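You operate a simulated robot arm through the tools that you are given. There is no shell and no other tool.

You are at the controls of a simulated two-armed robot. One attempt, no reset.

TASK
Leak-test the plug named on the test card at the card's pressure, then turn the dial to zero.
Fine: leave the plug latched in the tester.
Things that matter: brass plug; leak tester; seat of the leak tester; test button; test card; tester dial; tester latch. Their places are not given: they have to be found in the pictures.

Only the result counts: the job must be done as asked and must still hold three seconds after the hand-in. Knocking over, shifting, dropping, spilling or breaking anything else fails it.

THE ROBOT
Two 7-joint arms with fingered hands on one trunk that stands fixed in place. Base frame: the origin is at the foot of the trunk, x ahead of it, y to its left, z up; the work surface is at about z = 0.9. Units: m, degrees, N and s.
The left shoulder is at [0.052, 0.174, 1.093], the right one opposite. With the tool pointing down near the work surface each hand reaches from about 0.3 to 0.74 m from the base axis, measured 20 degrees to its own side. Payload 3.8 kg a hand.
The tool frame of a hand sits at the grasp point between the pads (the TCP): z along the fingers, y along the line on which they close. The tips reach 0.026 m beyond it. Largest opening 0.132 m; the body of the gripper starts 0.073 m behind the TCP. The gripper is a hand of 3 fingers: y runs from the thumb to the fingers, the wrist lies at [0, 0, -0.224] in the tool frame.
Orientation is told as [roll, pitch, yaw] about the base's x, y, z axes, in that order, counted from this pose: with the fingers straight down and closing along the base's y, the tool's x points along the base's -x, its y along +y and its z along -z.

THE INTERFACE
- The arms move only by the tool play_rows. It takes "left_commands", "right_commands" or both (then of equal length, played together; a hand with none holds still); each is a list of rows, each a list of 6 numbers: the shift along the base's x, y, z in m, then the turn, a rotation vector about the base's x, y, z in degrees. In form: [[x, y, z, ax, ay, az], ...]. A call has 1 to 20 rows; each row is the pose to reach, as a shift and turn from the pose commanded when the call began. Each row takes 0.2 s and may step no farther than 0.05 m and 8.6 degrees from the row before; otherwise, the whole call is refused. Where a pose cannot be reached the arm comes as near as it can. A force on the tool above 60 N (or 10 N above the force at the start of the call, whichever is more), or a blocked arm, ends the call early, and 0.2 s more pass. In this call time passes only in rows, and 0.2 s behind the last. It gives the time, the measured TCP pose, the force on the tool (base axes), the opening and the grip force at its end, in the units of the frame above (readings bear some noise), with the torque about the TCP (base axes, N m) and any sound that the robot's microphone picked up.
- Cameras (640 x 400 px; columns grow to the right, rows downward): "scene" is now at [0.1797, -0.0127, 1.0244]; the picture's right is [-0.15, -0.99, 0.00], its down [0.24, -0.04, -0.97] and it looks along [0.96, -0.14, 0.25] (base axes); focal length 214 px, centre (320, 200). "left" rides on the left gripper at [-0.062, 0.003, -0.092] in its tool frame; the picture's right is [-0.05, -1.00, 0.00], its down [0.83, -0.04, -0.55] and it looks along [0.55, -0.03, 0.83] (tool axes); focal length 230 px, centre (320, 200). "right" rides on the right gripper at [0.062, 0.003, -0.092] in its tool frame; the picture's right is [-0.05, 1.00, 0.00], its down [-0.83, -0.04, -0.56] and it looks along [-0.56, -0.03, 0.83] (tool axes); focal length 230 px, centre (320, 200).
- snapshot(camera): a new picture of that camera. The clock stands still meanwhile.
- lift_body(by): slides the trunk up (or, below 0, down) by that many m; the arms and the scene camera ride with it, the base frame stays. It gives what a move gives, with no picture.
- set_fingers(finger1, finger2, thumb_bend, hand): sets how far each is bent, from 0 (flat) to 1 (curled in); at 0.3 the hand is open as for a grip, at 0.7 the pads meet at the TCP. One left out holds its place. A second passes; each finger stops where it meets its share of the squeeze, and holds until it gets a number again. It is the only way to open and close the hand. It gives what a move gives, with no picture; readings hold the bend of each and the force on the fingers (four entries, about 0 where the hand has none), thumb and palm.
- aim_head(pan, tilt): turns the head with the scene camera to pan (to the left, within 60 degrees either way) and tilt (down, from -29 to 69), counted from straight ahead of the robot. It gives what a move gives.
- measure_at(camera, pixels): for up to 12 pixels [column, row] of the newest picture of that camera ("zoom" is the newest enlarged one), the place [x, y, z] in the base frame of the surface seen there, good to about 0.002 m. The clock stands still meanwhile.
- inspect(camera, box): a new picture of the part [left, top, right, bottom] of that camera's present view, enlarged. The clock stands still meanwhile.
- finish_job(): hands the job in; it is judged then, once.

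Leave the grippers open and the arms clear of the work at the hand-in unless told otherwise.

The tools are called after "Emit:" as name(argument=value, ...) on one line, values as JSON. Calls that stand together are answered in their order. play_rows: Moves the arms, as the interface text tells. Its arguments: {"type":"object","properties":{"left_commands":{"type":"array","items":{"type":"array","items":{"type":"number"}}},"right_commands":{"type":"array","items":{"type":"array","items":{"type":"number"}}}},"required":[]} The other tools are called the same way: lift_body (by) slides the trunk up or down; set_fingers (finger1, finger2, thumb_bend, hand) moves the fingers one by one; aim_head (pan, tilt) turns the head that bears the scene camera; snapshot (camera) takes a picture; measure_at (camera, pixels) gives the place of the surface under pixels of a picture; inspect (camera, box) takes an enlarged picture of a part of a camera's view; finish_job () hands the job in.

At the start:

```text
time: 0.0
left_eef_pos: [0.3554, 0.1082, 1.2184]
left_ee_rot: [-0.1, 0.0, 0.0]
left_contact_force: [-0.1, 0.4, 0.2]
left_moment: [-0.02, -0.01, -0.04]
left_finger_gap: 0.1318
left_grip_force: 0.0
left_shape: jaw
left_bend: [0.3, 0.3, 0.3]
left_finger forces: [0.0, 0.1, 0.0, 0.0, 0.0, 0.0]
right_eef_pos: [0.3706, -0.2336, 1.2552]
right_ee_rot: [0.2, 0.0, -0.1]
right_contact_force: [0.1, -0.9, 0.8]
right_moment: [-0.06, 0.01, -0.02]
right_finger_gap: 0.1318
right_grip_force: 0.1
right_shape: jaw
right_bend: [0.3, 0.3, 0.3]
right_finger forces: [0.1, 0.1, 0.0, 0.0, 0.1, 0.1]
trunk travel left (down, up): [-0.4, 0.082]
head pan, tilt: [-8.5, -14.2]
```

scene: 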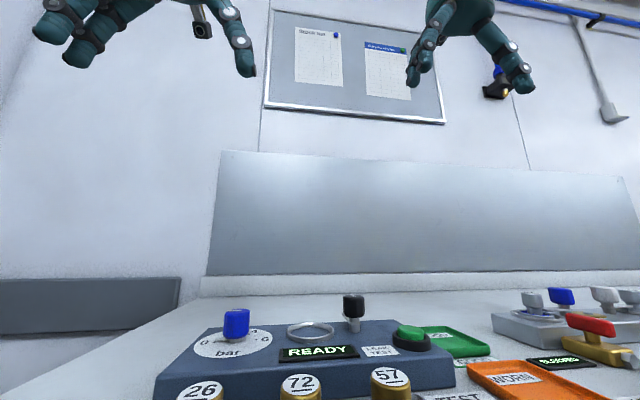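
right: 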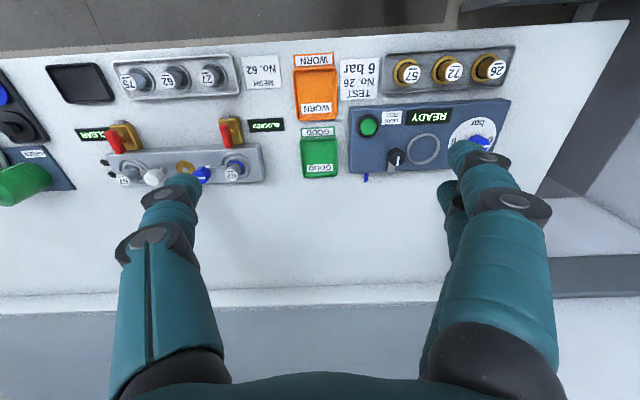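
left: 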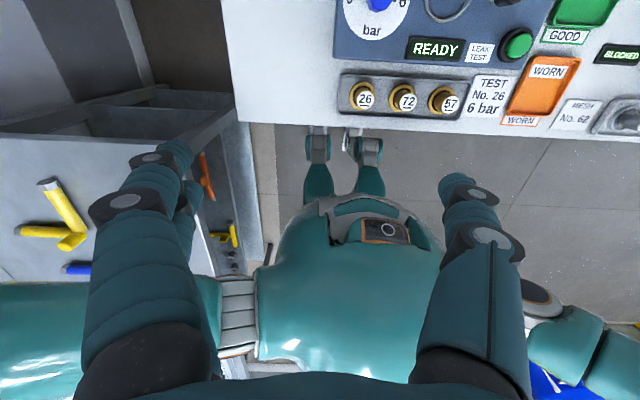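

The left-hand view shows a card reading "TEST No. 26, 6 bar" and three brass plugs numbered 26, 72 and 57. I'll tilt the head down to get a better look at the tester.

Emit:
aim_head(pan=0, tilt=45)

```text
time: 1.3
left_eef_pos: [0.355, 0.109, 1.219]
left_ee_rot: [-0.1, 0.0, -0.1]
left_contact_force: [0.2, 0.4, 0.2]
left_moment: [0.03, 0.02, 0.0]
left_finger_gap: 0.132
left_grip_force: 0.1
left_shape: jaw
left_bend: [0.3, 0.3, 0.3]
left_finger forces: [0.1, 0.0, 0.0, 0.0, 0.1, 0.0]
right_eef_pos: [0.3723, -0.2347, 1.2555]
right_ee_rot: [0.1, 0.0, 0.0]
right_contact_force: [0.9, 0.0, 0.0]
right_moment: [0.01, 0.01, -0.02]
right_finger_gap: 0.1319
right_grip_force: 0.0
right_shape: jaw
right_bend: [0.3, 0.3, 0.3]
right_finger forces: [0.0, 0.0, 0.1, 0.1, 0.0, 0.0]
trunk travel left (down, up): [-0.4, 0.082]
head pan, tilt: [0.0, 45.0]
```

The head is now at tilt 45. I'll take a scene picture next.

Emit:
snapshot(camera="scene")

Emit:
snapshot(camera="left")

Emit:
snapshot(camera="right")

```text
taken
```

scene: 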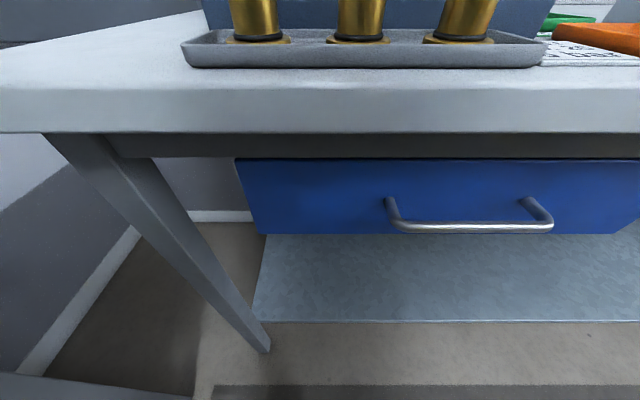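

```text
taken
```

left: 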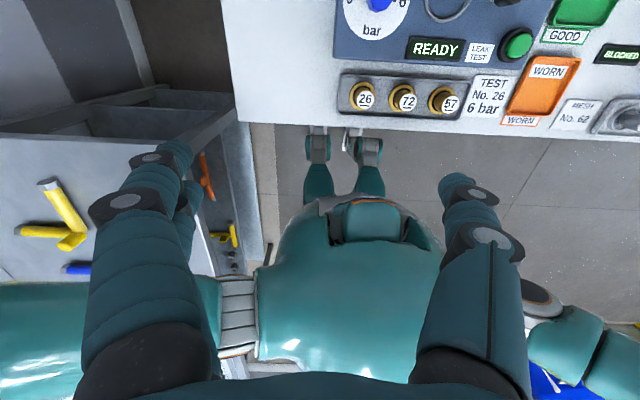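

```text
taken
```

right: 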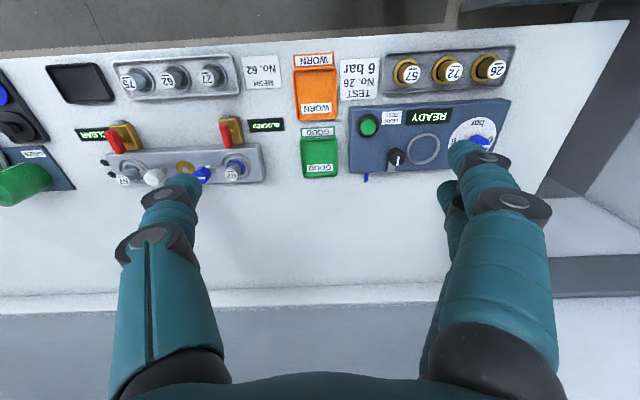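

The scene camera sits low, at about z 1.02. I'll raise the trunk to look down on the tester and set the head tilt to about 25.

Emit:
lift_body(by=0.08)

Emit:
aim_head(pan=0, tilt=25)

Emit:
snapshot(camera="scene")

Emit:
snapshot(camera="right")

Emit:
snapshot(camera="left")

```text
time: 2.5
left_eef_pos: [0.3567, 0.1089, 1.297]
left_ee_rot: [0.0, 0.2, 0.1]
left_contact_force: [0.2, -0.4, 0.9]
left_moment: [0.01, 0.05, 0.01]
left_finger_gap: 0.1321
left_grip_force: 0.0
left_shape: jaw
left_bend: [0.3, 0.3, 0.3]
left_finger forces: [0.0, 0.0, 0.0, 0.0, 0.1, 0.0]
right_eef_pos: [0.3437, -0.2362, 1.3611]
right_ee_rot: [0.1, -4.7, -0.1]
right_contact_force: [-0.6, 0.6, -0.6]
right_moment: [0.03, 0.03, 0.03]
right_finger_gap: 0.1318
right_grip_force: 0.1
right_shape: jaw
right_bend: [0.3, 0.3, 0.3]
right_finger forces: [0.0, 0.0, 0.1, 0.0, 0.0, 0.1]
trunk travel left (down, up): [-0.48, 0.002]
head pan, tilt: [0.0, 45.0]
```

```text
time: 3.3
left_eef_pos: [0.3558, 0.1078, 1.2973]
left_ee_rot: [-0.1, -0.1, 0.1]
left_contact_force: [-0.5, 0.1, 0.5]
left_moment: [-0.01, -0.01, 0.03]
left_finger_gap: 0.1319
left_grip_force: 0.1
left_shape: jaw
left_bend: [0.3, 0.3, 0.3]
left_finger forces: [0.1, 0.0, 0.0, 0.1, 0.0, 0.0]
right_eef_pos: [0.3428, -0.2346, 1.3618]
right_ee_rot: [0.0, -4.5, 0.0]
right_contact_force: [0.0, 0.2, 0.2]
right_moment: [-0.02, -0.01, -0.02]
right_finger_gap: 0.1318
right_grip_force: 0.0
right_shape: jaw
right_bend: [0.3, 0.3, 0.3]
right_finger forces: [0.0, 0.1, 0.1, 0.0, 0.1, 0.0]
trunk travel left (down, up): [-0.48, 0.002]
head pan, tilt: [0.0, 25.0]
```

```text
taken
```

scene: 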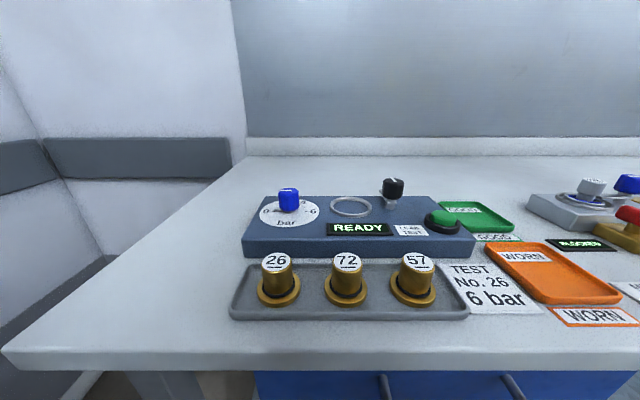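

```text
taken
```

right: 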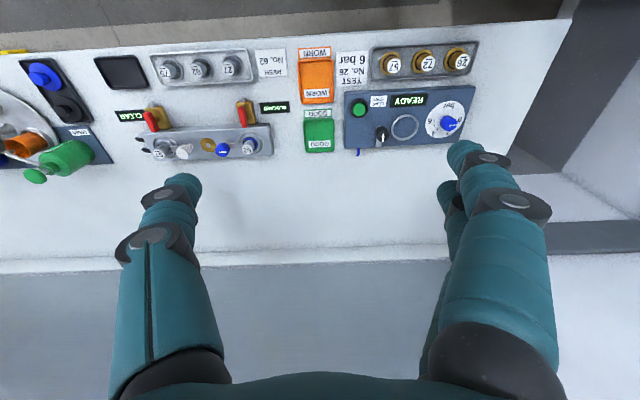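

```text
taken
```

left: 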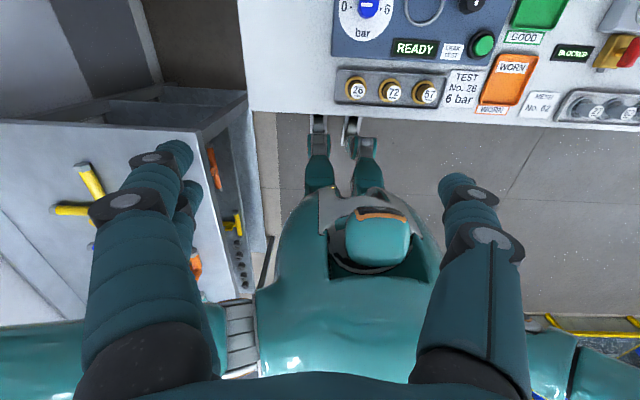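

From here I can see the plugs (26 at about [278,280], 72, 57), the tester with its dial at [290,205], the ring seat at [350,206], a black knob that is probably the latch at [392,188], and the green button at [445,220]. I'll enlarge the tester.

Emit:
inspect(camera="scene", box=[230, 160, 490, 322])

Emit:
inspect(camera="right", box=[330, 30, 500, 160])

```text
2.46 times, centred on (360, 241) of scene
```

zoom: 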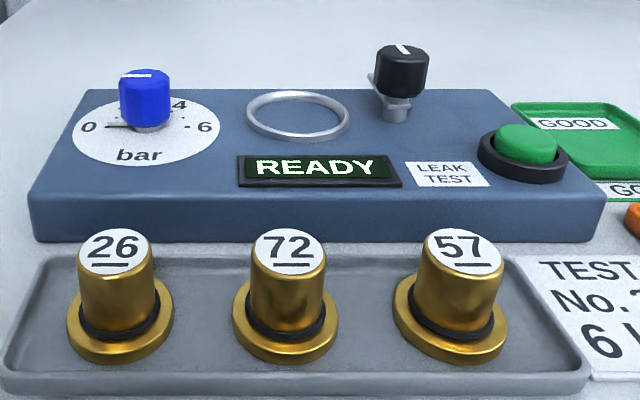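

```text
3.08 times, centred on (415, 95) of right
```

zoom: 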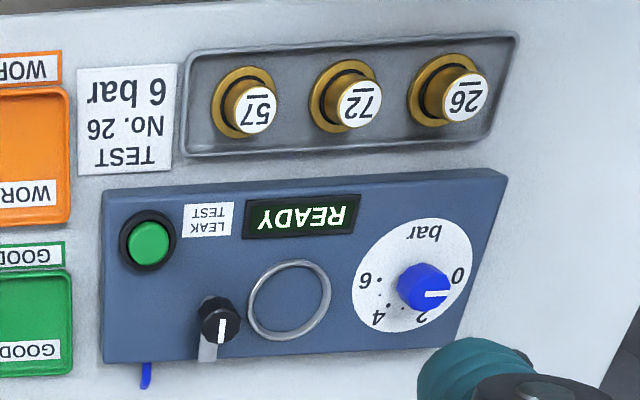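

The card says plug No. 26 at 6 bar. On the dial, 0 is on the robot's left and 6 on its right, with 2 and 4 along the far side. I'll measure the key points in the scene view.

Emit:
measure_at(camera="scene", pixels=[[276, 261], [346, 261], [415, 262], [289, 190], [350, 199], [350, 214], [393, 182], [444, 215], [334, 206], [369, 206], [300, 245], [350, 206]])

Emit:
inspect(camera="scene", box=[370, 170, 420, 201])

Emit:
inspect(camera="scene", box=[250, 170, 330, 220])

```text
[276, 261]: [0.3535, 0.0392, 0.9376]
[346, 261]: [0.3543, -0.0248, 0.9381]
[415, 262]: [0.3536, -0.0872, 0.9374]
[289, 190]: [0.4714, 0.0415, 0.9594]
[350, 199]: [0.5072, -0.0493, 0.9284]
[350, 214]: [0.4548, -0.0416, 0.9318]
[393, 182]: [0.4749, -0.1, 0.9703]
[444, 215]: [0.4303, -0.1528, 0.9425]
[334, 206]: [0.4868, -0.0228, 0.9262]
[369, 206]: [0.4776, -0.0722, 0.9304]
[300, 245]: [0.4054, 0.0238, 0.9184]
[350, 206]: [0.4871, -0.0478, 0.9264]
```

```text
12.80 times, centred on (395, 186) of scene
```

zoom: 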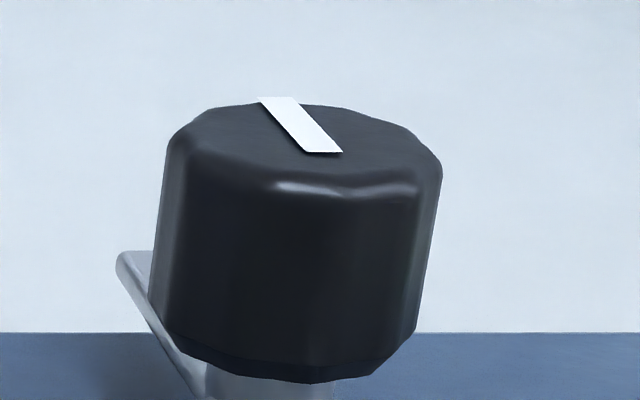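

```text
8.00 times, centred on (290, 195) of scene
```

zoom: 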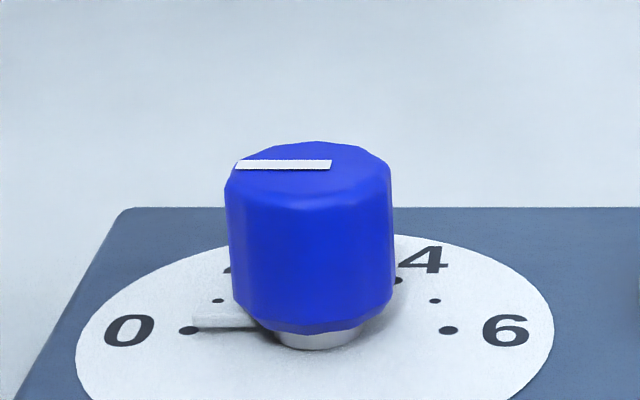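

Plug 26's top is near [0.354,0.039,0.938] and the dial knob near [0.475,0.042]. The seat ring centre is about [0.481,-0.046] and the latch knob about [0.48,-0.10]. The button is at about [0.435,-0.153]. I'll bring the left hand in above the bench, well clear, and turn it 90° so its camera gets a closer look.

Emit:
play_rows(left_commands=[[0.006, 0.001, -0.013, 0, 0, 8.18], [0.012, 0.002, -0.027, 0, 0, 16.36], [0.017, 0.003, -0.04, 0, 0, 24.54], [0.023, 0.004, -0.053, 0, 0, 32.72], [0.029, 0.005, -0.067, 0, 0, 40.9], [0.035, 0.006, -0.08, 0, 0, 49.08], [0.041, 0.007, -0.093, 0, 0, 57.26], [0.047, 0.008, -0.107, 0, 0, 65.44], [0.052, 0.009, -0.12, 0, 0, 73.62], [0.058, 0.01, -0.133, 0, 0, 81.8], [0.064, 0.012, -0.147, 0, 0, 90]])

Emit:
snapshot(camera="left")

Emit:
snapshot(camera="scene")

```text
time: 5.7
left_eef_pos: [0.4198, 0.1191, 1.1504]
left_ee_rot: [-0.2, 0.0, 90.2]
left_contact_force: [-0.1, 0.7, 0.2]
left_moment: [0.02, -0.01, 0.05]
left_finger_gap: 0.1319
left_grip_force: 0.1
left_shape: jaw
left_bend: [0.3, 0.3, 0.3]
left_finger forces: [0.1, 0.0, 0.0, 0.1, 0.0, 0.0]
right_eef_pos: [0.3441, -0.2341, 1.3619]
right_ee_rot: [0.1, -4.6, 0.0]
right_contact_force: [0.2, 0.4, -1.2]
right_moment: [-0.01, -0.02, 0.03]
right_finger_gap: 0.132
right_grip_force: 0.1
right_shape: jaw
right_bend: [0.3, 0.3, 0.3]
right_finger forces: [0.0, 0.0, 0.0, 0.0, 0.0, 0.0]
trunk travel left (down, up): [-0.48, 0.002]
head pan, tilt: [0.0, 25.0]
```

```text
taken
```

left: 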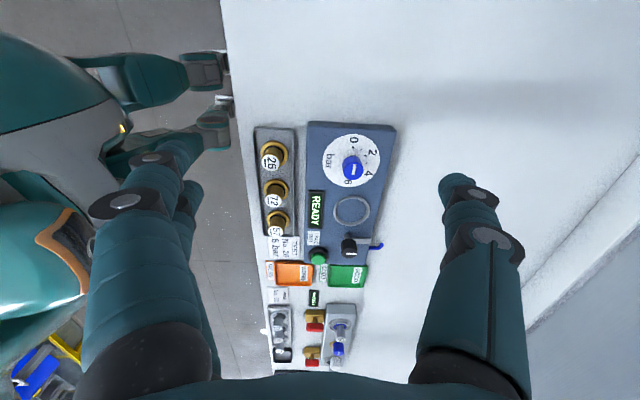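

```text
taken
```

scene: 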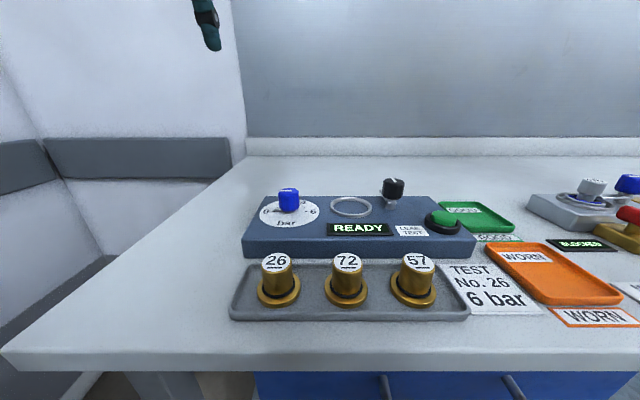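

The hand is turned 90° with the thumb on the far side (+x). The left view shows the tester at columns 300-400. I'll enlarge it.

Emit:
inspect(camera="left", box=[240, 115, 410, 275])

Emit:
inspect(camera="left", box=[300, 180, 400, 270])

```text
2.50 times, centred on (325, 195) of left
```

zoom: 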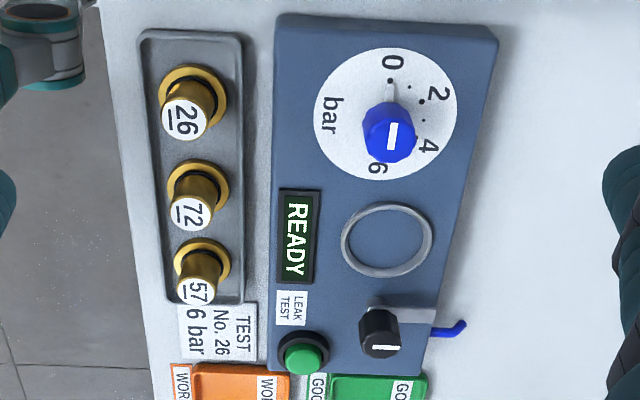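

```text
4.44 times, centred on (350, 225) of left
```

zoom: 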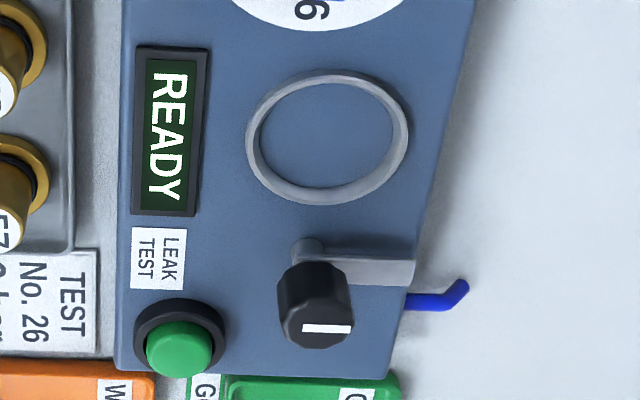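

The latch is a flat arm fixed under the black knob. It points away (+x) now and must swing about 90° toward +y to cover the seat. I'll measure heights on the arm, ring, knobs and button in this zoomed picture.

Emit:
measure_at(camera="zoom", pixels=[[390, 270], [345, 268], [310, 245], [330, 150], [330, 77], [330, 197], [255, 135], [400, 135], [320, 330], [180, 350], [405, 250], [405, 280]])

Emit:
measure_at(camera="left", pixels=[[353, 169], [353, 143], [347, 168], [365, 150], [268, 163], [283, 152], [275, 140], [352, 245], [353, 162]])

```text
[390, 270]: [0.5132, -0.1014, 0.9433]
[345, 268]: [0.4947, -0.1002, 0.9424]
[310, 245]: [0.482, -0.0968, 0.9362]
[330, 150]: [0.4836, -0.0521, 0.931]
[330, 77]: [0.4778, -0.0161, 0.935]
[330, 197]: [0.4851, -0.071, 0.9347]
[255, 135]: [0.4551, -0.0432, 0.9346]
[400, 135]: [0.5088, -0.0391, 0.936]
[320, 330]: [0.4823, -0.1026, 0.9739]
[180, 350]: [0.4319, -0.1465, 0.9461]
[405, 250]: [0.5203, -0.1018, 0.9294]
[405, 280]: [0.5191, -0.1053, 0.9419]
```

```text
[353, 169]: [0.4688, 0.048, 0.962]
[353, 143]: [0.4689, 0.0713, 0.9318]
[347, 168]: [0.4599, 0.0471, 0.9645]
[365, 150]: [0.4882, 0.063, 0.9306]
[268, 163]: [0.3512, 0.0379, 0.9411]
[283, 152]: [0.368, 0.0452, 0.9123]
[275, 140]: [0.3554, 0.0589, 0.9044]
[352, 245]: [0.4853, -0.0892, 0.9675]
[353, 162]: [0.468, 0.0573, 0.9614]
```

The latch arm top is at about z 0.940 and the arm is about 0.04 m long. Next I'll measure the flange of plug 26 and the inner and outer edges of the ring in enlarged scene pictures.

Emit:
inspect(camera="scene", box=[240, 245, 320, 315])

Emit:
measure_at(camera="zoom", pixels=[[220, 100], [300, 60], [300, 140], [375, 100], [300, 100], [150, 280], [455, 280], [300, 340], [300, 200], [230, 200], [370, 200], [300, 370]])

```text
5.71 times, centred on (280, 280) of scene
```

zoom: 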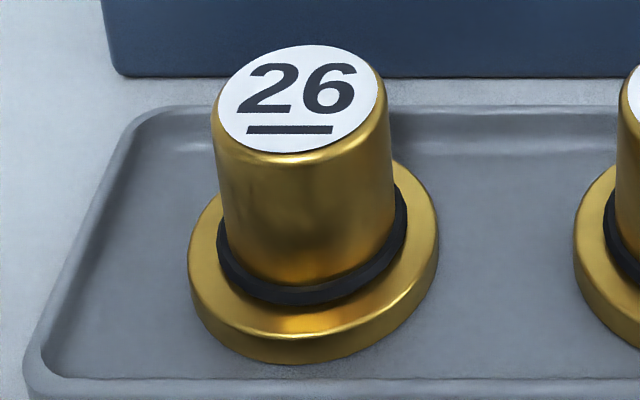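

```text
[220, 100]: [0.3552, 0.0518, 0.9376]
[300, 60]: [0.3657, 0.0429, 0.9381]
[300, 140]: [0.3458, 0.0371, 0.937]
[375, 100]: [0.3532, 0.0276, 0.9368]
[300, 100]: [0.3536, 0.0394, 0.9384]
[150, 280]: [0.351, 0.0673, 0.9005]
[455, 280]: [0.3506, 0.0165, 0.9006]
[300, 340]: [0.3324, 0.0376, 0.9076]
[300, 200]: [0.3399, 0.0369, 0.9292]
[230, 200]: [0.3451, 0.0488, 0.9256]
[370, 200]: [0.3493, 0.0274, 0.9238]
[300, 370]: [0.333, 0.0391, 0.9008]
```

Plug 26's centre is about [0.355,0.0395]. The tray floor is at z 0.9006, the plug top at 0.938, the body radius about 0.014 and the flange radius about 0.022. Now I'll measure the seat ring the same way from the scene camera.

Emit:
inspect(camera="scene", box=[315, 180, 411, 240])

```text
6.67 times, centred on (363, 210) of scene
```

zoom: 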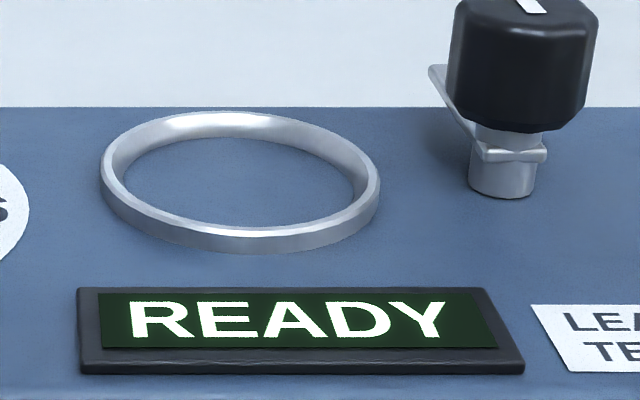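

Emit:
measure_at(camera="zoom", pixels=[[112, 163], [371, 183], [240, 232], [230, 117], [240, 190], [180, 180], [330, 190], [500, 180], [515, 152], [434, 72], [520, 80], [250, 270]])

```text
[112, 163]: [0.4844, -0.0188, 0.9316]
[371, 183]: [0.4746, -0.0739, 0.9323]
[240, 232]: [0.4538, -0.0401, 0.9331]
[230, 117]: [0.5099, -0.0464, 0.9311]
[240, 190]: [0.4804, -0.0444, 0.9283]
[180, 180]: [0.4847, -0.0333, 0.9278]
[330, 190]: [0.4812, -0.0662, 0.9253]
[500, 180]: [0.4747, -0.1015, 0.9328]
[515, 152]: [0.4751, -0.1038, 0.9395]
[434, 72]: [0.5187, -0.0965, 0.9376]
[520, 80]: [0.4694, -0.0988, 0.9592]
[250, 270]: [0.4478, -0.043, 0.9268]
```

The seat centre is about [0.4815,-0.0455] and its rim top z 0.932, so the flange should fit inside the ring. I'll partly close the left fingers, to about 0.5, so they fit beside the tester, then move over plug 26 at a safe height.

Emit:
set_fingers(hand="left", finger1=0.53, finger2=0.53, thumb_bend=0.53)

Emit:
play_rows(left_commands=[[-0.011, -0.013, -0.02, 0, 0, 0], [-0.022, -0.026, -0.04, 0, 0, 0], [-0.033, -0.04, -0.06, 0, 0, 0], [-0.044, -0.053, -0.08, 0, 0, 0], [-0.055, -0.066, -0.1, 0, 0, 0], [-0.065, -0.0796, -0.12, 0, 0, 0]])

Emit:
snapshot(camera="left")

Emit:
snapshot(camera="scene")

```text
time: 6.7
left_eef_pos: [0.4194, 0.1211, 1.1499]
left_ee_rot: [-0.1, 0.1, 89.9]
left_contact_force: [-0.4, 0.6, -0.7]
left_moment: [0.03, 0.01, 0.01]
left_finger_gap: 0.0582
left_grip_force: 0.0
left_shape: fingers
left_bend: [0.53, 0.53, 0.53]
left_finger forces: [0.0, 0.0, 0.0, 0.0, 0.0, 0.0]
right_eef_pos: [0.3433, -0.2356, 1.3607]
right_ee_rot: [0.1, -4.5, 0.0]
right_contact_force: [-0.1, -0.2, 0.7]
right_moment: [0.01, 0.03, 0.0]
right_finger_gap: 0.132
right_grip_force: 0.0
right_shape: jaw
right_bend: [0.3, 0.3, 0.3]
right_finger forces: [0.0, 0.1, 0.1, 0.1, 0.0, 0.1]
trunk travel left (down, up): [-0.48, 0.002]
head pan, tilt: [0.0, 25.0]
```

```text
time: 8.1
left_eef_pos: [0.3559, 0.0396, 1.0305]
left_ee_rot: [-0.1, 0.0, 90.1]
left_contact_force: [0.1, 0.2, -0.4]
left_moment: [-0.03, 0.03, 0.02]
left_finger_gap: 0.0583
left_grip_force: 0.0
left_shape: fingers
left_bend: [0.53, 0.53, 0.53]
left_finger forces: [0.0, 0.1, 0.1, 0.1, 0.0, 0.0]
right_eef_pos: [0.3438, -0.2357, 1.362]
right_ee_rot: [0.1, -4.7, 0.0]
right_contact_force: [-0.1, 0.1, -0.6]
right_moment: [0.02, -0.01, -0.02]
right_finger_gap: 0.1321
right_grip_force: 0.1
right_shape: jaw
right_bend: [0.3, 0.3, 0.3]
right_finger forces: [0.1, 0.0, 0.0, 0.0, 0.0, 0.0]
trunk travel left (down, up): [-0.48, 0.002]
head pan, tilt: [0.0, 25.0]
```

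```text
taken
```

left: 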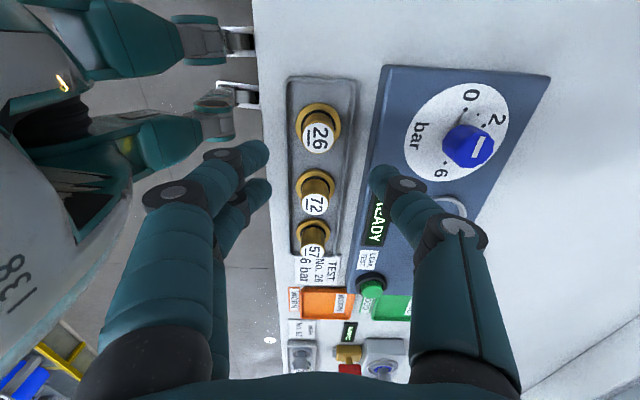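

```text
taken
```

scene: 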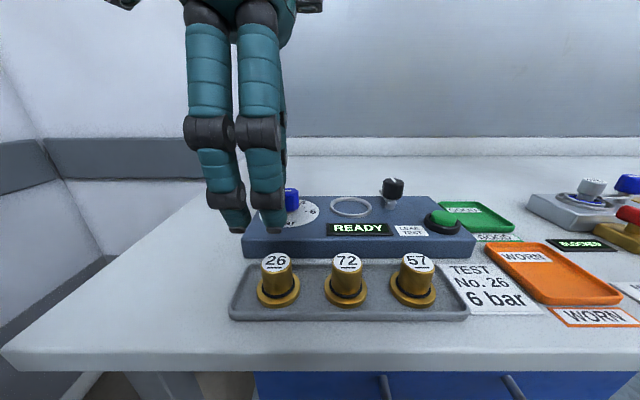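

The fingers hover above plug 26: two on the near side and the thumb on the far side. I'll measure the fingertips in the scene picture to compare it with the reported hand pose.

Emit:
inspect(camera="scene", box=[190, 140, 310, 310])

Emit:
measure_at(camera="scene", pixels=[[238, 224], [272, 224], [230, 200], [262, 200], [283, 160], [276, 262]])

Emit:
measure_at(camera="left", pixels=[[260, 150], [265, 185], [378, 177], [318, 135], [315, 202], [470, 145], [470, 95]])

```text
2.35 times, centred on (250, 225) of scene
```

zoom: 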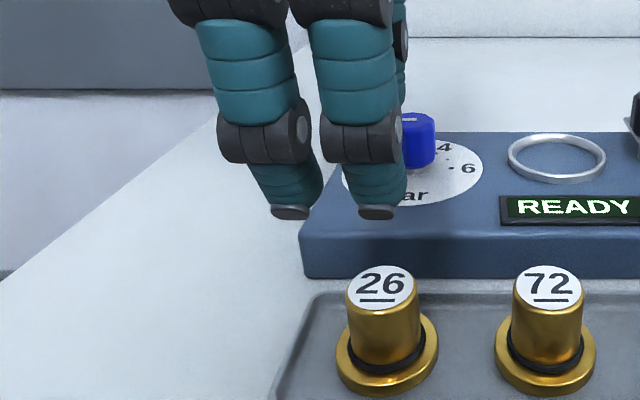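

```text
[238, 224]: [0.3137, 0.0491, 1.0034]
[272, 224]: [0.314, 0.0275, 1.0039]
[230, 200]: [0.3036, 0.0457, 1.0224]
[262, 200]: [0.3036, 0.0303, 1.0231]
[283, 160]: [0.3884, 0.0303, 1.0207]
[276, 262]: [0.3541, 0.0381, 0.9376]
```

```text
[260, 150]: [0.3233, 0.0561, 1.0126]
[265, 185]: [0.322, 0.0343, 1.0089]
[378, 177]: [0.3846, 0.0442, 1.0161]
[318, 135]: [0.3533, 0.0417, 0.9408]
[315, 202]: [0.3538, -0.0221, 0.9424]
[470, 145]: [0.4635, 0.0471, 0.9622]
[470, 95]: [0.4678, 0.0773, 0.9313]
```

The scene camera agrees with the hand pose to about 1-2 mm. I'll narrow the opening a little to keep the thumb clear of the tester, then lower to TCP z 0.942. That puts the tips about 1.5 mm above the O-ring on plug 26.

Emit:
set_fingers(hand="left", finger1=0.57, finger2=0.57, thumb_bend=0.57)

Emit:
play_rows(left_commands=[[-0.001, 0, -0.02, 0, 0, 0], [-0.001, 0, -0.04, 0, 0, 0], [-0.001, 0, -0.055, 0, 0, 0], [-0.001, 0, -0.07, 0, 0, 0], [-0.001, 0, -0.08, 0, 0, 0], [-0.001, 0, -0.088, 0, 0, 0]])

Emit:
snapshot(camera="left")

Emit:
snapshot(camera="scene")

```text
time: 9.1
left_eef_pos: [0.3533, 0.0413, 1.029]
left_ee_rot: [-0.1, 0.0, 90.0]
left_contact_force: [-0.4, 0.4, 0.4]
left_moment: [-0.05, 0.03, -0.01]
left_finger_gap: 0.0485
left_grip_force: 0.1
left_shape: fingers
left_bend: [0.56, 0.56, 0.56]
left_finger forces: [0.0, 0.0, 0.0, 0.0, 0.0, 0.0]
right_eef_pos: [0.3432, -0.2354, 1.3619]
right_ee_rot: [0.1, -4.6, -0.1]
right_contact_force: [-0.5, 0.3, 0.5]
right_moment: [0.03, -0.03, 0.0]
right_finger_gap: 0.1321
right_grip_force: 0.2
right_shape: jaw
right_bend: [0.3, 0.3, 0.3]
right_finger forces: [0.0, 0.0, 0.0, 0.0, 0.0, 0.0]
trunk travel left (down, up): [-0.48, 0.002]
head pan, tilt: [0.0, 25.0]
```

```text
time: 10.5
left_eef_pos: [0.3535, 0.0402, 0.9422]
left_ee_rot: [-0.2, -0.1, 90.0]
left_contact_force: [-0.5, 1.5, 5.9]
left_moment: [0.0, 0.12, -0.03]
left_finger_gap: 0.0481
left_grip_force: 2.9
left_shape: fingers
left_bend: [0.56, 0.56, 0.56]
left_finger forces: [2.2, 2.1, 0.0, 0.1, 0.8, 0.0]
right_eef_pos: [0.3419, -0.2352, 1.3621]
right_ee_rot: [0.1, -4.6, -0.1]
right_contact_force: [-0.1, 0.1, 0.5]
right_moment: [0.01, 0.05, 0.01]
right_finger_gap: 0.132
right_grip_force: 0.0
right_shape: jaw
right_bend: [0.3, 0.3, 0.3]
right_finger forces: [0.1, 0.1, 0.1, 0.0, 0.0, 0.0]
trunk travel left (down, up): [-0.48, 0.002]
head pan, tilt: [0.0, 25.0]
```

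```text
taken
```

left: 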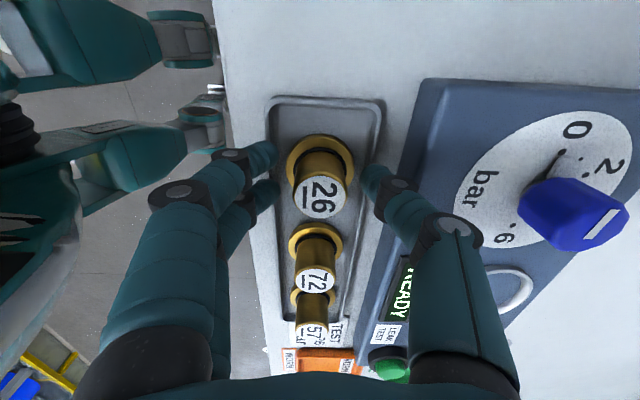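

```text
taken
```

scene: 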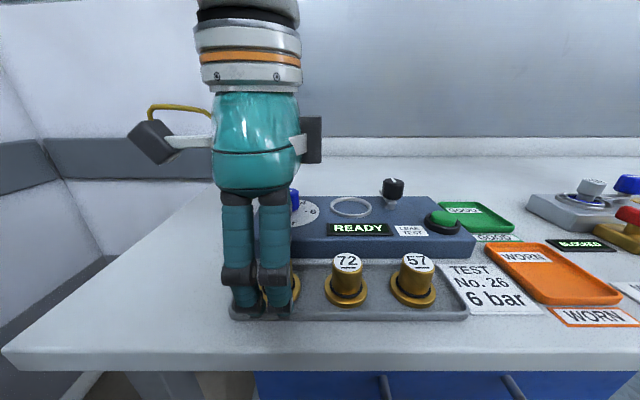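

I feel about 6 N upward, with light contact on both fingers and the thumb. Before closing I'll check what the tips are touching.

Emit:
inspect(camera="left", box=[230, 110, 430, 240])

Emit:
inspect(camera="scene", box=[210, 240, 330, 330])

```text
3.08 times, centred on (330, 175) of left
```

zoom: 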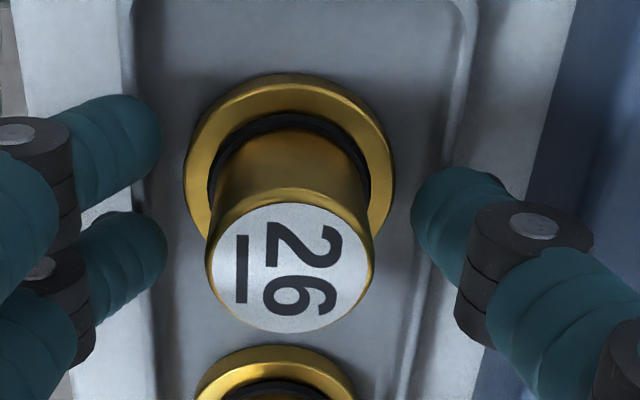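

```text
4.44 times, centred on (270, 285) of scene
```

zoom: 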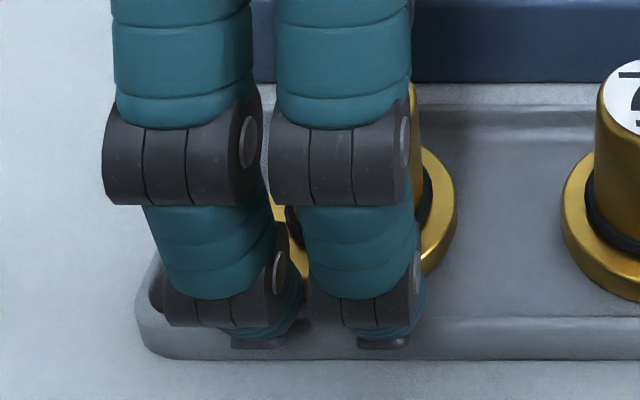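

The fingertips just brush the tray's near rim. I'll raise 4 mm to break that contact, then recheck before closing on the plug body.

Emit:
play_rows(left_commands=[[0.0, 0, 0.002, 0, 0, 0], [0.0, 0, 0.004, 0, 0, 0]])

Emit:
measure_at(camera="scene", pixels=[[340, 308], [340, 312], [340, 318], [340, 268], [232, 305]])

```text
time: 11.1
left_eef_pos: [0.3527, 0.0408, 0.9465]
left_ee_rot: [0.0, 0.0, 90.0]
left_contact_force: [0.0, 0.2, 0.7]
left_moment: [0.0, -0.01, -0.03]
left_finger_gap: 0.0479
left_grip_force: 0.1
left_shape: fingers
left_bend: [0.56, 0.56, 0.56]
left_finger forces: [0.0, 0.1, 0.1, 0.0, 0.0, 0.0]
right_eef_pos: [0.3423, -0.2353, 1.3627]
right_ee_rot: [0.1, -4.5, 0.0]
right_contact_force: [0.4, -0.5, 0.1]
right_moment: [0.0, 0.01, 0.0]
right_finger_gap: 0.1321
right_grip_force: 0.0
right_shape: jaw
right_bend: [0.3, 0.3, 0.3]
right_finger forces: [0.1, 0.1, 0.1, 0.0, 0.1, 0.0]
trunk travel left (down, up): [-0.48, 0.002]
head pan, tilt: [0.0, 25.0]
```

```text
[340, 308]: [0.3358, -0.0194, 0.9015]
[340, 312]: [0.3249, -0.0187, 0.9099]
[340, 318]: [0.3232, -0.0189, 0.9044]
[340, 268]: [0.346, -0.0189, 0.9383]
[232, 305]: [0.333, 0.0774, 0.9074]
```

The contact is gone. Now I'll close the left hand on plug 26.

Emit:
set_fingers(hand="left", finger1=0.7, finger2=0.7, thumb_bend=0.7)

Emit:
inspect(camera="left", box=[230, 110, 430, 240])

```text
time: 12.1
left_eef_pos: [0.3533, 0.041, 0.9467]
left_ee_rot: [-0.2, 0.0, 90.0]
left_contact_force: [0.6, 0.0, -0.4]
left_moment: [-0.02, 0.0, -0.03]
left_finger_gap: 0.0224
left_grip_force: 8.5
left_shape: fingers
left_bend: [0.65, 0.64, 0.66]
left_finger forces: [3.9, 4.7, 0.0, 0.0, 8.5, 0.1]
right_eef_pos: [0.3427, -0.2355, 1.3612]
right_ee_rot: [0.1, -4.6, -0.1]
right_contact_force: [-0.1, -0.2, 0.8]
right_moment: [-0.02, 0.0, -0.02]
right_finger_gap: 0.132
right_grip_force: 0.0
right_shape: jaw
right_bend: [0.3, 0.3, 0.3]
right_finger forces: [0.0, 0.0, 0.1, 0.0, 0.0, 0.0]
trunk travel left (down, up): [-0.48, 0.002]
head pan, tilt: [0.0, 25.0]
```

```text
3.08 times, centred on (330, 175) of left
```

zoom: 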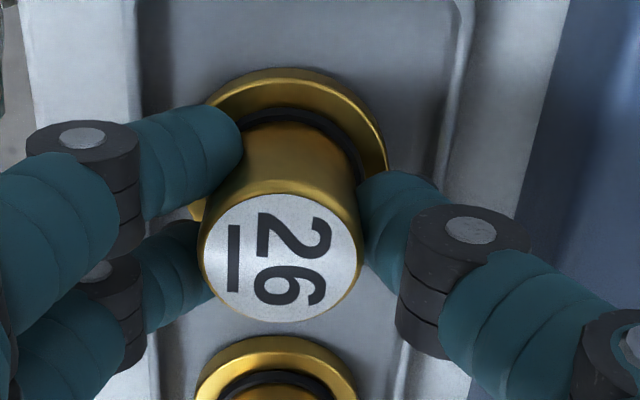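

Plug 26 is gripped at 8.5 N. I'll lift straight up 8 cm and check the hold.

Emit:
play_rows(left_commands=[[0, 0, 0.005, 0, 0, 0], [0, 0, 0.012, 0, 0, 0], [0, 0, 0.025, 0, 0, 0], [0, 0, 0.04, 0, 0, 0], [0, 0, 0.06, 0, 0, 0], [0, 0, 0.08, 0, 0, 0]])

Emit:
snapshot(camera="scene")

Emit:
snapshot(camera="left")

```text
time: 13.5
left_eef_pos: [0.3531, 0.041, 1.0265]
left_ee_rot: [0.0, -0.1, 89.9]
left_contact_force: [-0.3, 0.4, -1.9]
left_moment: [0.01, 0.02, 0.02]
left_finger_gap: 0.0223
left_grip_force: 8.7
left_shape: fingers
left_bend: [0.65, 0.64, 0.66]
left_finger forces: [4.0, 4.8, 0.0, 0.0, 8.5, 0.1]
right_eef_pos: [0.3424, -0.2359, 1.3619]
right_ee_rot: [0.0, -4.6, 0.1]
right_contact_force: [0.6, -0.2, 0.9]
right_moment: [-0.01, 0.0, 0.02]
right_finger_gap: 0.1323
right_grip_force: 0.0
right_shape: jaw
right_bend: [0.3, 0.3, 0.3]
right_finger forces: [0.0, 0.0, 0.1, 0.0, 0.0, 0.1]
trunk travel left (down, up): [-0.48, 0.002]
head pan, tilt: [0.0, 25.0]
```

```text
taken
```

scene: 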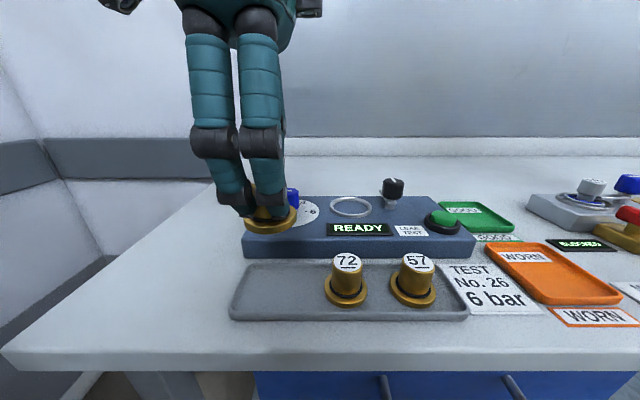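

```text
taken
```

left: 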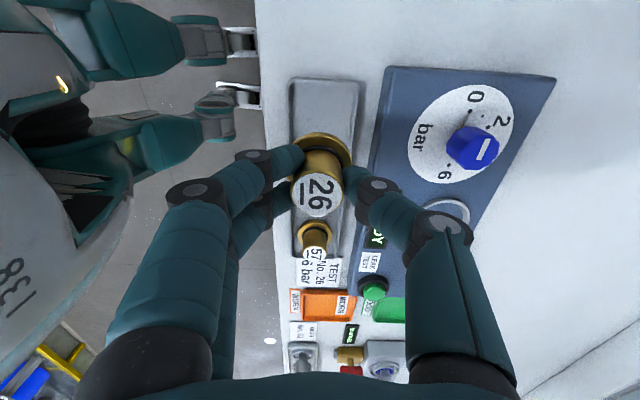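

The plug is held and hanging level. I'll measure where it sits relative to the TCP, using the label and flange in the left and scene views.

Emit:
inspect(camera="left", box=[260, 120, 380, 230])

Emit:
measure_at(camera="zoom", pixels=[[305, 270], [248, 270], [365, 270], [305, 210], [305, 325]])

Emit:
inspect(camera="scene", box=[210, 150, 330, 250])

```text
3.64 times, centred on (320, 175) of left
```

zoom: 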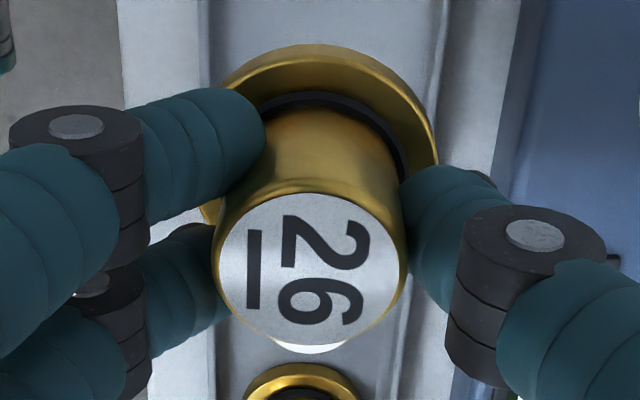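

```text
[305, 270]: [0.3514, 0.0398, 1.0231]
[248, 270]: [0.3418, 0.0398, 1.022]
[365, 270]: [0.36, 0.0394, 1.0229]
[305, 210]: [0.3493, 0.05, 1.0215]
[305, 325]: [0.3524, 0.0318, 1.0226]
```

```text
4.00 times, centred on (270, 200) of scene
```

zoom: 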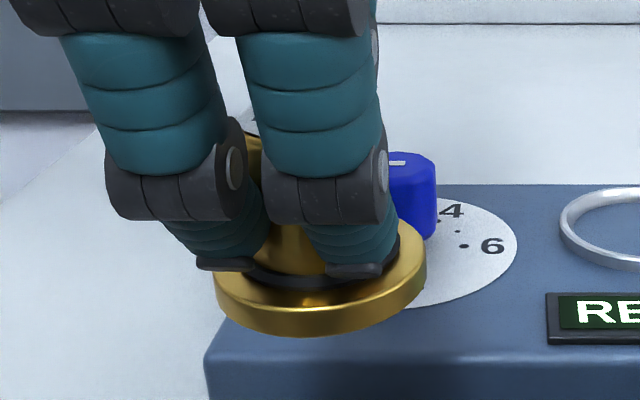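

The plug sits about 1.5 mm behind the TCP in x, with its bottom 0.046 below the TCP. At this height it clears everything on the tester, so I'll move it over the seat and check alignment from above.

Emit:
play_rows(left_commands=[[0.026, -0.017, 0, 0, 0, 0], [0.052, -0.034, 0, 0, 0, 0], [0.078, -0.051, 0, 0, 0, 0], [0.104, -0.069, 0, 0, 0, 0], [0.13, -0.0857, 0, 0, 0, 0], [0.13, -0.0857, -0.015, 0, 0, 0]])

Emit:
snapshot(camera="scene")

Emit:
snapshot(camera="left")

Emit:
snapshot(camera="right")

```text
time: 14.9
left_eef_pos: [0.4839, -0.0446, 1.0114]
left_ee_rot: [-0.1, 0.0, 90.0]
left_contact_force: [0.0, 0.1, -1.2]
left_moment: [-0.03, 0.02, 0.0]
left_finger_gap: 0.0224
left_grip_force: 8.8
left_shape: fingers
left_bend: [0.65, 0.64, 0.66]
left_finger forces: [4.2, 5.0, 0.0, 0.0, 8.2, 0.0]
right_eef_pos: [0.3445, -0.2351, 1.3601]
right_ee_rot: [0.0, -4.5, 0.1]
right_contact_force: [0.2, -0.1, 0.8]
right_moment: [-0.02, -0.01, -0.01]
right_finger_gap: 0.1319
right_grip_force: 0.1
right_shape: jaw
right_bend: [0.3, 0.3, 0.3]
right_finger forces: [0.0, 0.0, 0.1, 0.0, 0.0, 0.1]
trunk travel left (down, up): [-0.48, 0.002]
head pan, tilt: [0.0, 25.0]
```

```text
taken
```

scene: 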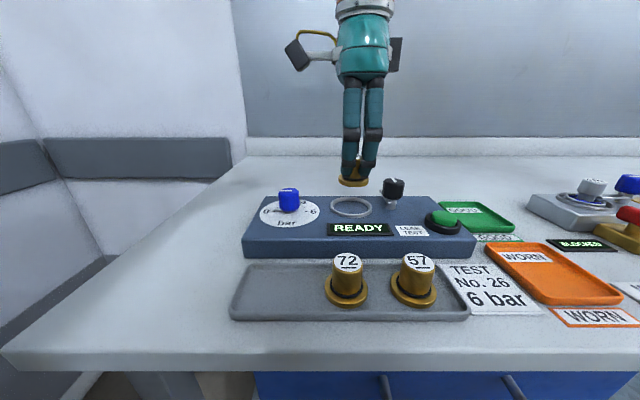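

```text
taken
```

left: 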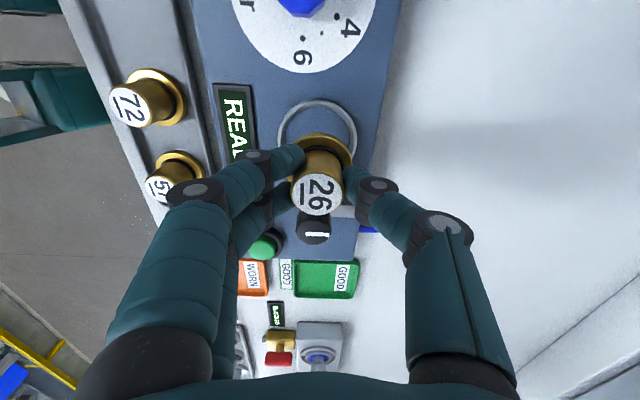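

```text
taken
```

right: 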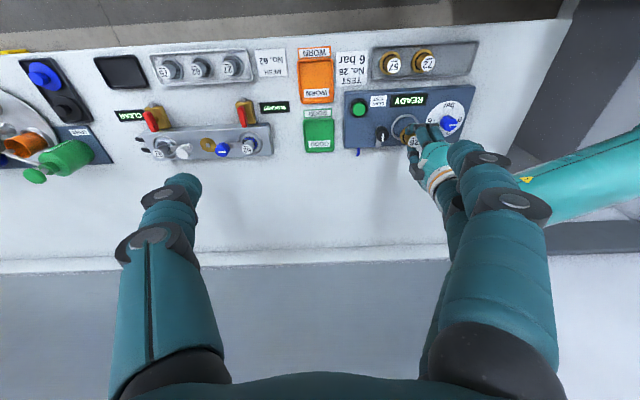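

The plug hovers above the ring. I'll zoom in on both views to check the flange against the ring.

Emit:
inspect(camera="scene", box=[310, 150, 406, 230])

Emit:
measure_at(camera="zoom", pixels=[[205, 170], [383, 175], [290, 190], [290, 182], [120, 310], [400, 330], [270, 380], [255, 263]])

Emit:
inspect(camera="left", box=[250, 80, 390, 230])

```text
5.00 times, centred on (358, 190) of scene
```

zoom: 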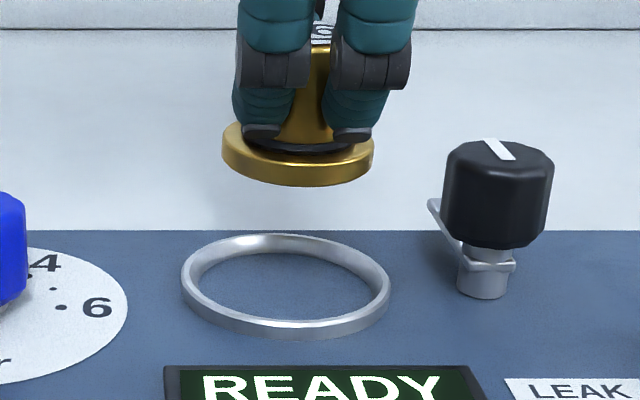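

```text
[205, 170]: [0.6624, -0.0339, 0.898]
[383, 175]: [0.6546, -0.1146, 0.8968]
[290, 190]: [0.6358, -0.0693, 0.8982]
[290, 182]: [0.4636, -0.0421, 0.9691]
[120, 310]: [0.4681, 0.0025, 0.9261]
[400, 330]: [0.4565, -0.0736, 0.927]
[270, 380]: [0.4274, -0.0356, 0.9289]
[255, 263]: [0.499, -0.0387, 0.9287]
```

```text
2.67 times, centred on (320, 155) of left
```

zoom: 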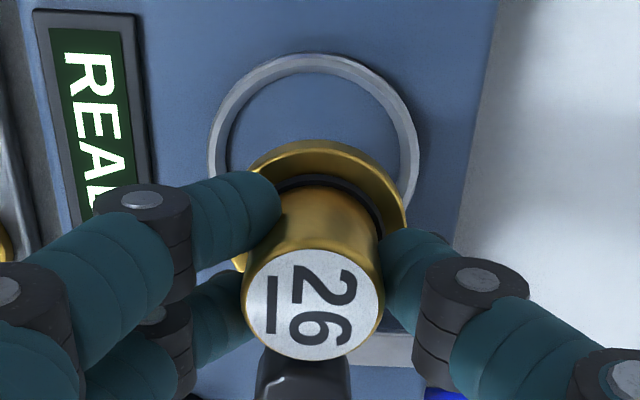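

By my reckoning the flange is centred on the ring to within about 1-1.5 mm, and there's roughly 5 mm of clearance. I'll lower 3 cm, which stops just above the rim.

Emit:
play_rows(left_commands=[[0, 0.001, -0.01, 0, 0, 0], [0, 0.001, -0.02, 0, 0, 0], [0, 0.001, -0.028, 0, 0, 0]])

Emit:
inspect(camera="scene", box=[310, 150, 406, 230])

Emit:
inspect(camera="left", box=[250, 80, 390, 230])

```text
time: 15.7
left_eef_pos: [0.483, -0.0445, 0.9826]
left_ee_rot: [-0.1, 0.0, 90.1]
left_contact_force: [-0.4, -0.4, -2.6]
left_moment: [0.02, -0.03, 0.0]
left_finger_gap: 0.022
left_grip_force: 8.9
left_shape: fingers
left_bend: [0.65, 0.64, 0.66]
left_finger forces: [4.2, 5.0, 0.1, 0.0, 8.2, 0.0]
right_eef_pos: [0.3425, -0.2358, 1.3624]
right_ee_rot: [0.1, -4.6, 0.0]
right_contact_force: [0.8, 0.2, -0.4]
right_moment: [0.0, 0.0, 0.01]
right_finger_gap: 0.1319
right_grip_force: 0.1
right_shape: jaw
right_bend: [0.3, 0.3, 0.3]
right_finger forces: [0.0, 0.0, 0.0, 0.1, 0.0, 0.1]
trunk travel left (down, up): [-0.48, 0.002]
head pan, tilt: [0.0, 25.0]
```

```text
5.00 times, centred on (358, 190) of scene
```

zoom: 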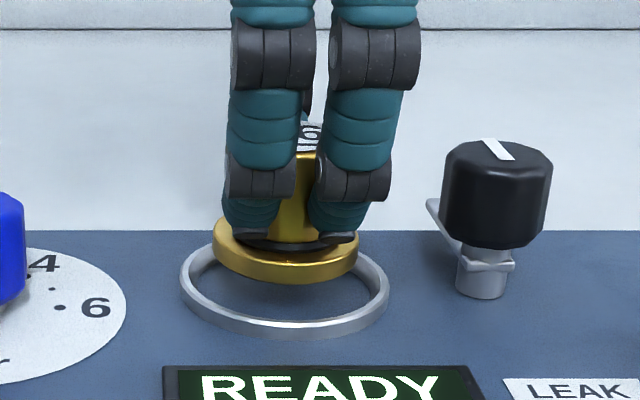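

```text
2.67 times, centred on (320, 155) of left
```

zoom: 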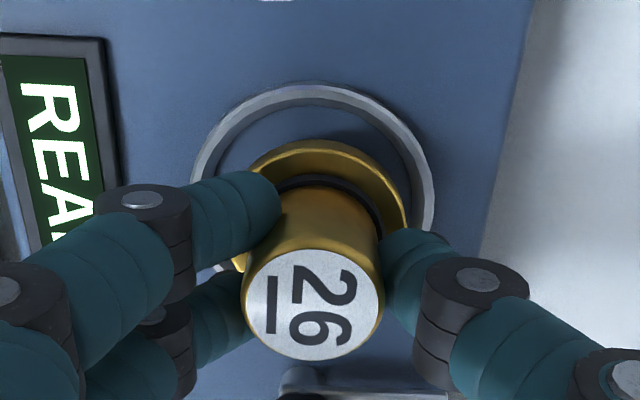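

The flange is centred on the ring in y, at zoom column 285 against 284.5. I'll lower the last centimetre in small steps and watch the force.

Emit:
play_rows(left_commands=[[0, 0, -0.003, 0, 0, 0], [0, 0, -0.005, 0, 0, 0], [0, 0, -0.007, 0, 0, 0], [0, 0, -0.0085, 0, 0, 0]])

Emit:
inspect(camera="scene", box=[310, 150, 406, 230])

```text
time: 16.7
left_eef_pos: [0.4836, -0.0441, 0.9757]
left_ee_rot: [-0.1, 0.1, 90.0]
left_contact_force: [0.1, 0.2, -2.0]
left_moment: [0.01, 0.02, -0.02]
left_finger_gap: 0.0217
left_grip_force: 8.8
left_shape: fingers
left_bend: [0.65, 0.64, 0.66]
left_finger forces: [4.2, 5.0, 0.0, 0.1, 8.3, 0.0]
right_eef_pos: [0.3438, -0.235, 1.361]
right_ee_rot: [0.0, -4.5, 0.0]
right_contact_force: [0.2, 0.8, 0.2]
right_moment: [0.01, 0.0, -0.02]
right_finger_gap: 0.1319
right_grip_force: 0.0
right_shape: jaw
right_bend: [0.3, 0.3, 0.3]
right_finger forces: [0.1, 0.0, 0.0, 0.1, 0.0, 0.0]
trunk travel left (down, up): [-0.48, 0.002]
head pan, tilt: [0.0, 25.0]
```

```text
5.00 times, centred on (358, 190) of scene
```

zoom: 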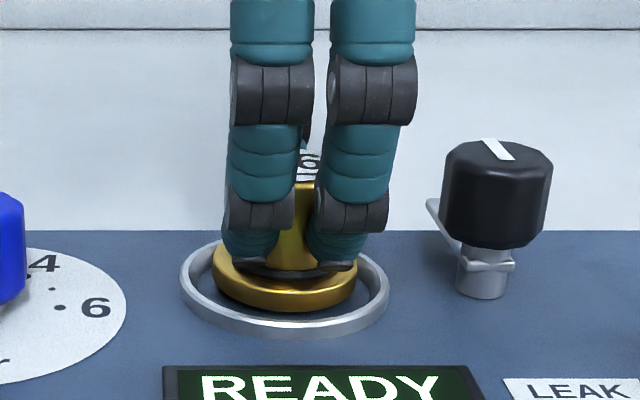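

The flange is inside the ring with no contact yet. I'll keep going down in 1 mm steps until it touches.

Emit:
play_rows(left_commands=[[-0.001, 0, -0.001, 0, 0, 0], [-0.001, 0, -0.002, 0, 0, 0]])

```text
time: 17.3
left_eef_pos: [0.4838, -0.0442, 0.9726]
left_ee_rot: [0.0, 0.0, 90.0]
left_contact_force: [0.2, 0.1, -1.9]
left_moment: [-0.02, 0.05, 0.03]
left_finger_gap: 0.0222
left_grip_force: 9.4
left_shape: fingers
left_bend: [0.65, 0.64, 0.66]
left_finger forces: [4.2, 5.1, 0.1, 0.0, 8.4, 0.0]
right_eef_pos: [0.3439, -0.2355, 1.3617]
right_ee_rot: [0.1, -4.6, 0.0]
right_contact_force: [1.2, -0.6, -0.1]
right_moment: [0.02, 0.01, -0.02]
right_finger_gap: 0.1319
right_grip_force: 0.1
right_shape: jaw
right_bend: [0.3, 0.3, 0.3]
right_finger forces: [0.0, 0.2, 0.0, 0.1, 0.0, 0.0]
trunk travel left (down, up): [-0.48, 0.002]
head pan, tilt: [0.0, 25.0]
```

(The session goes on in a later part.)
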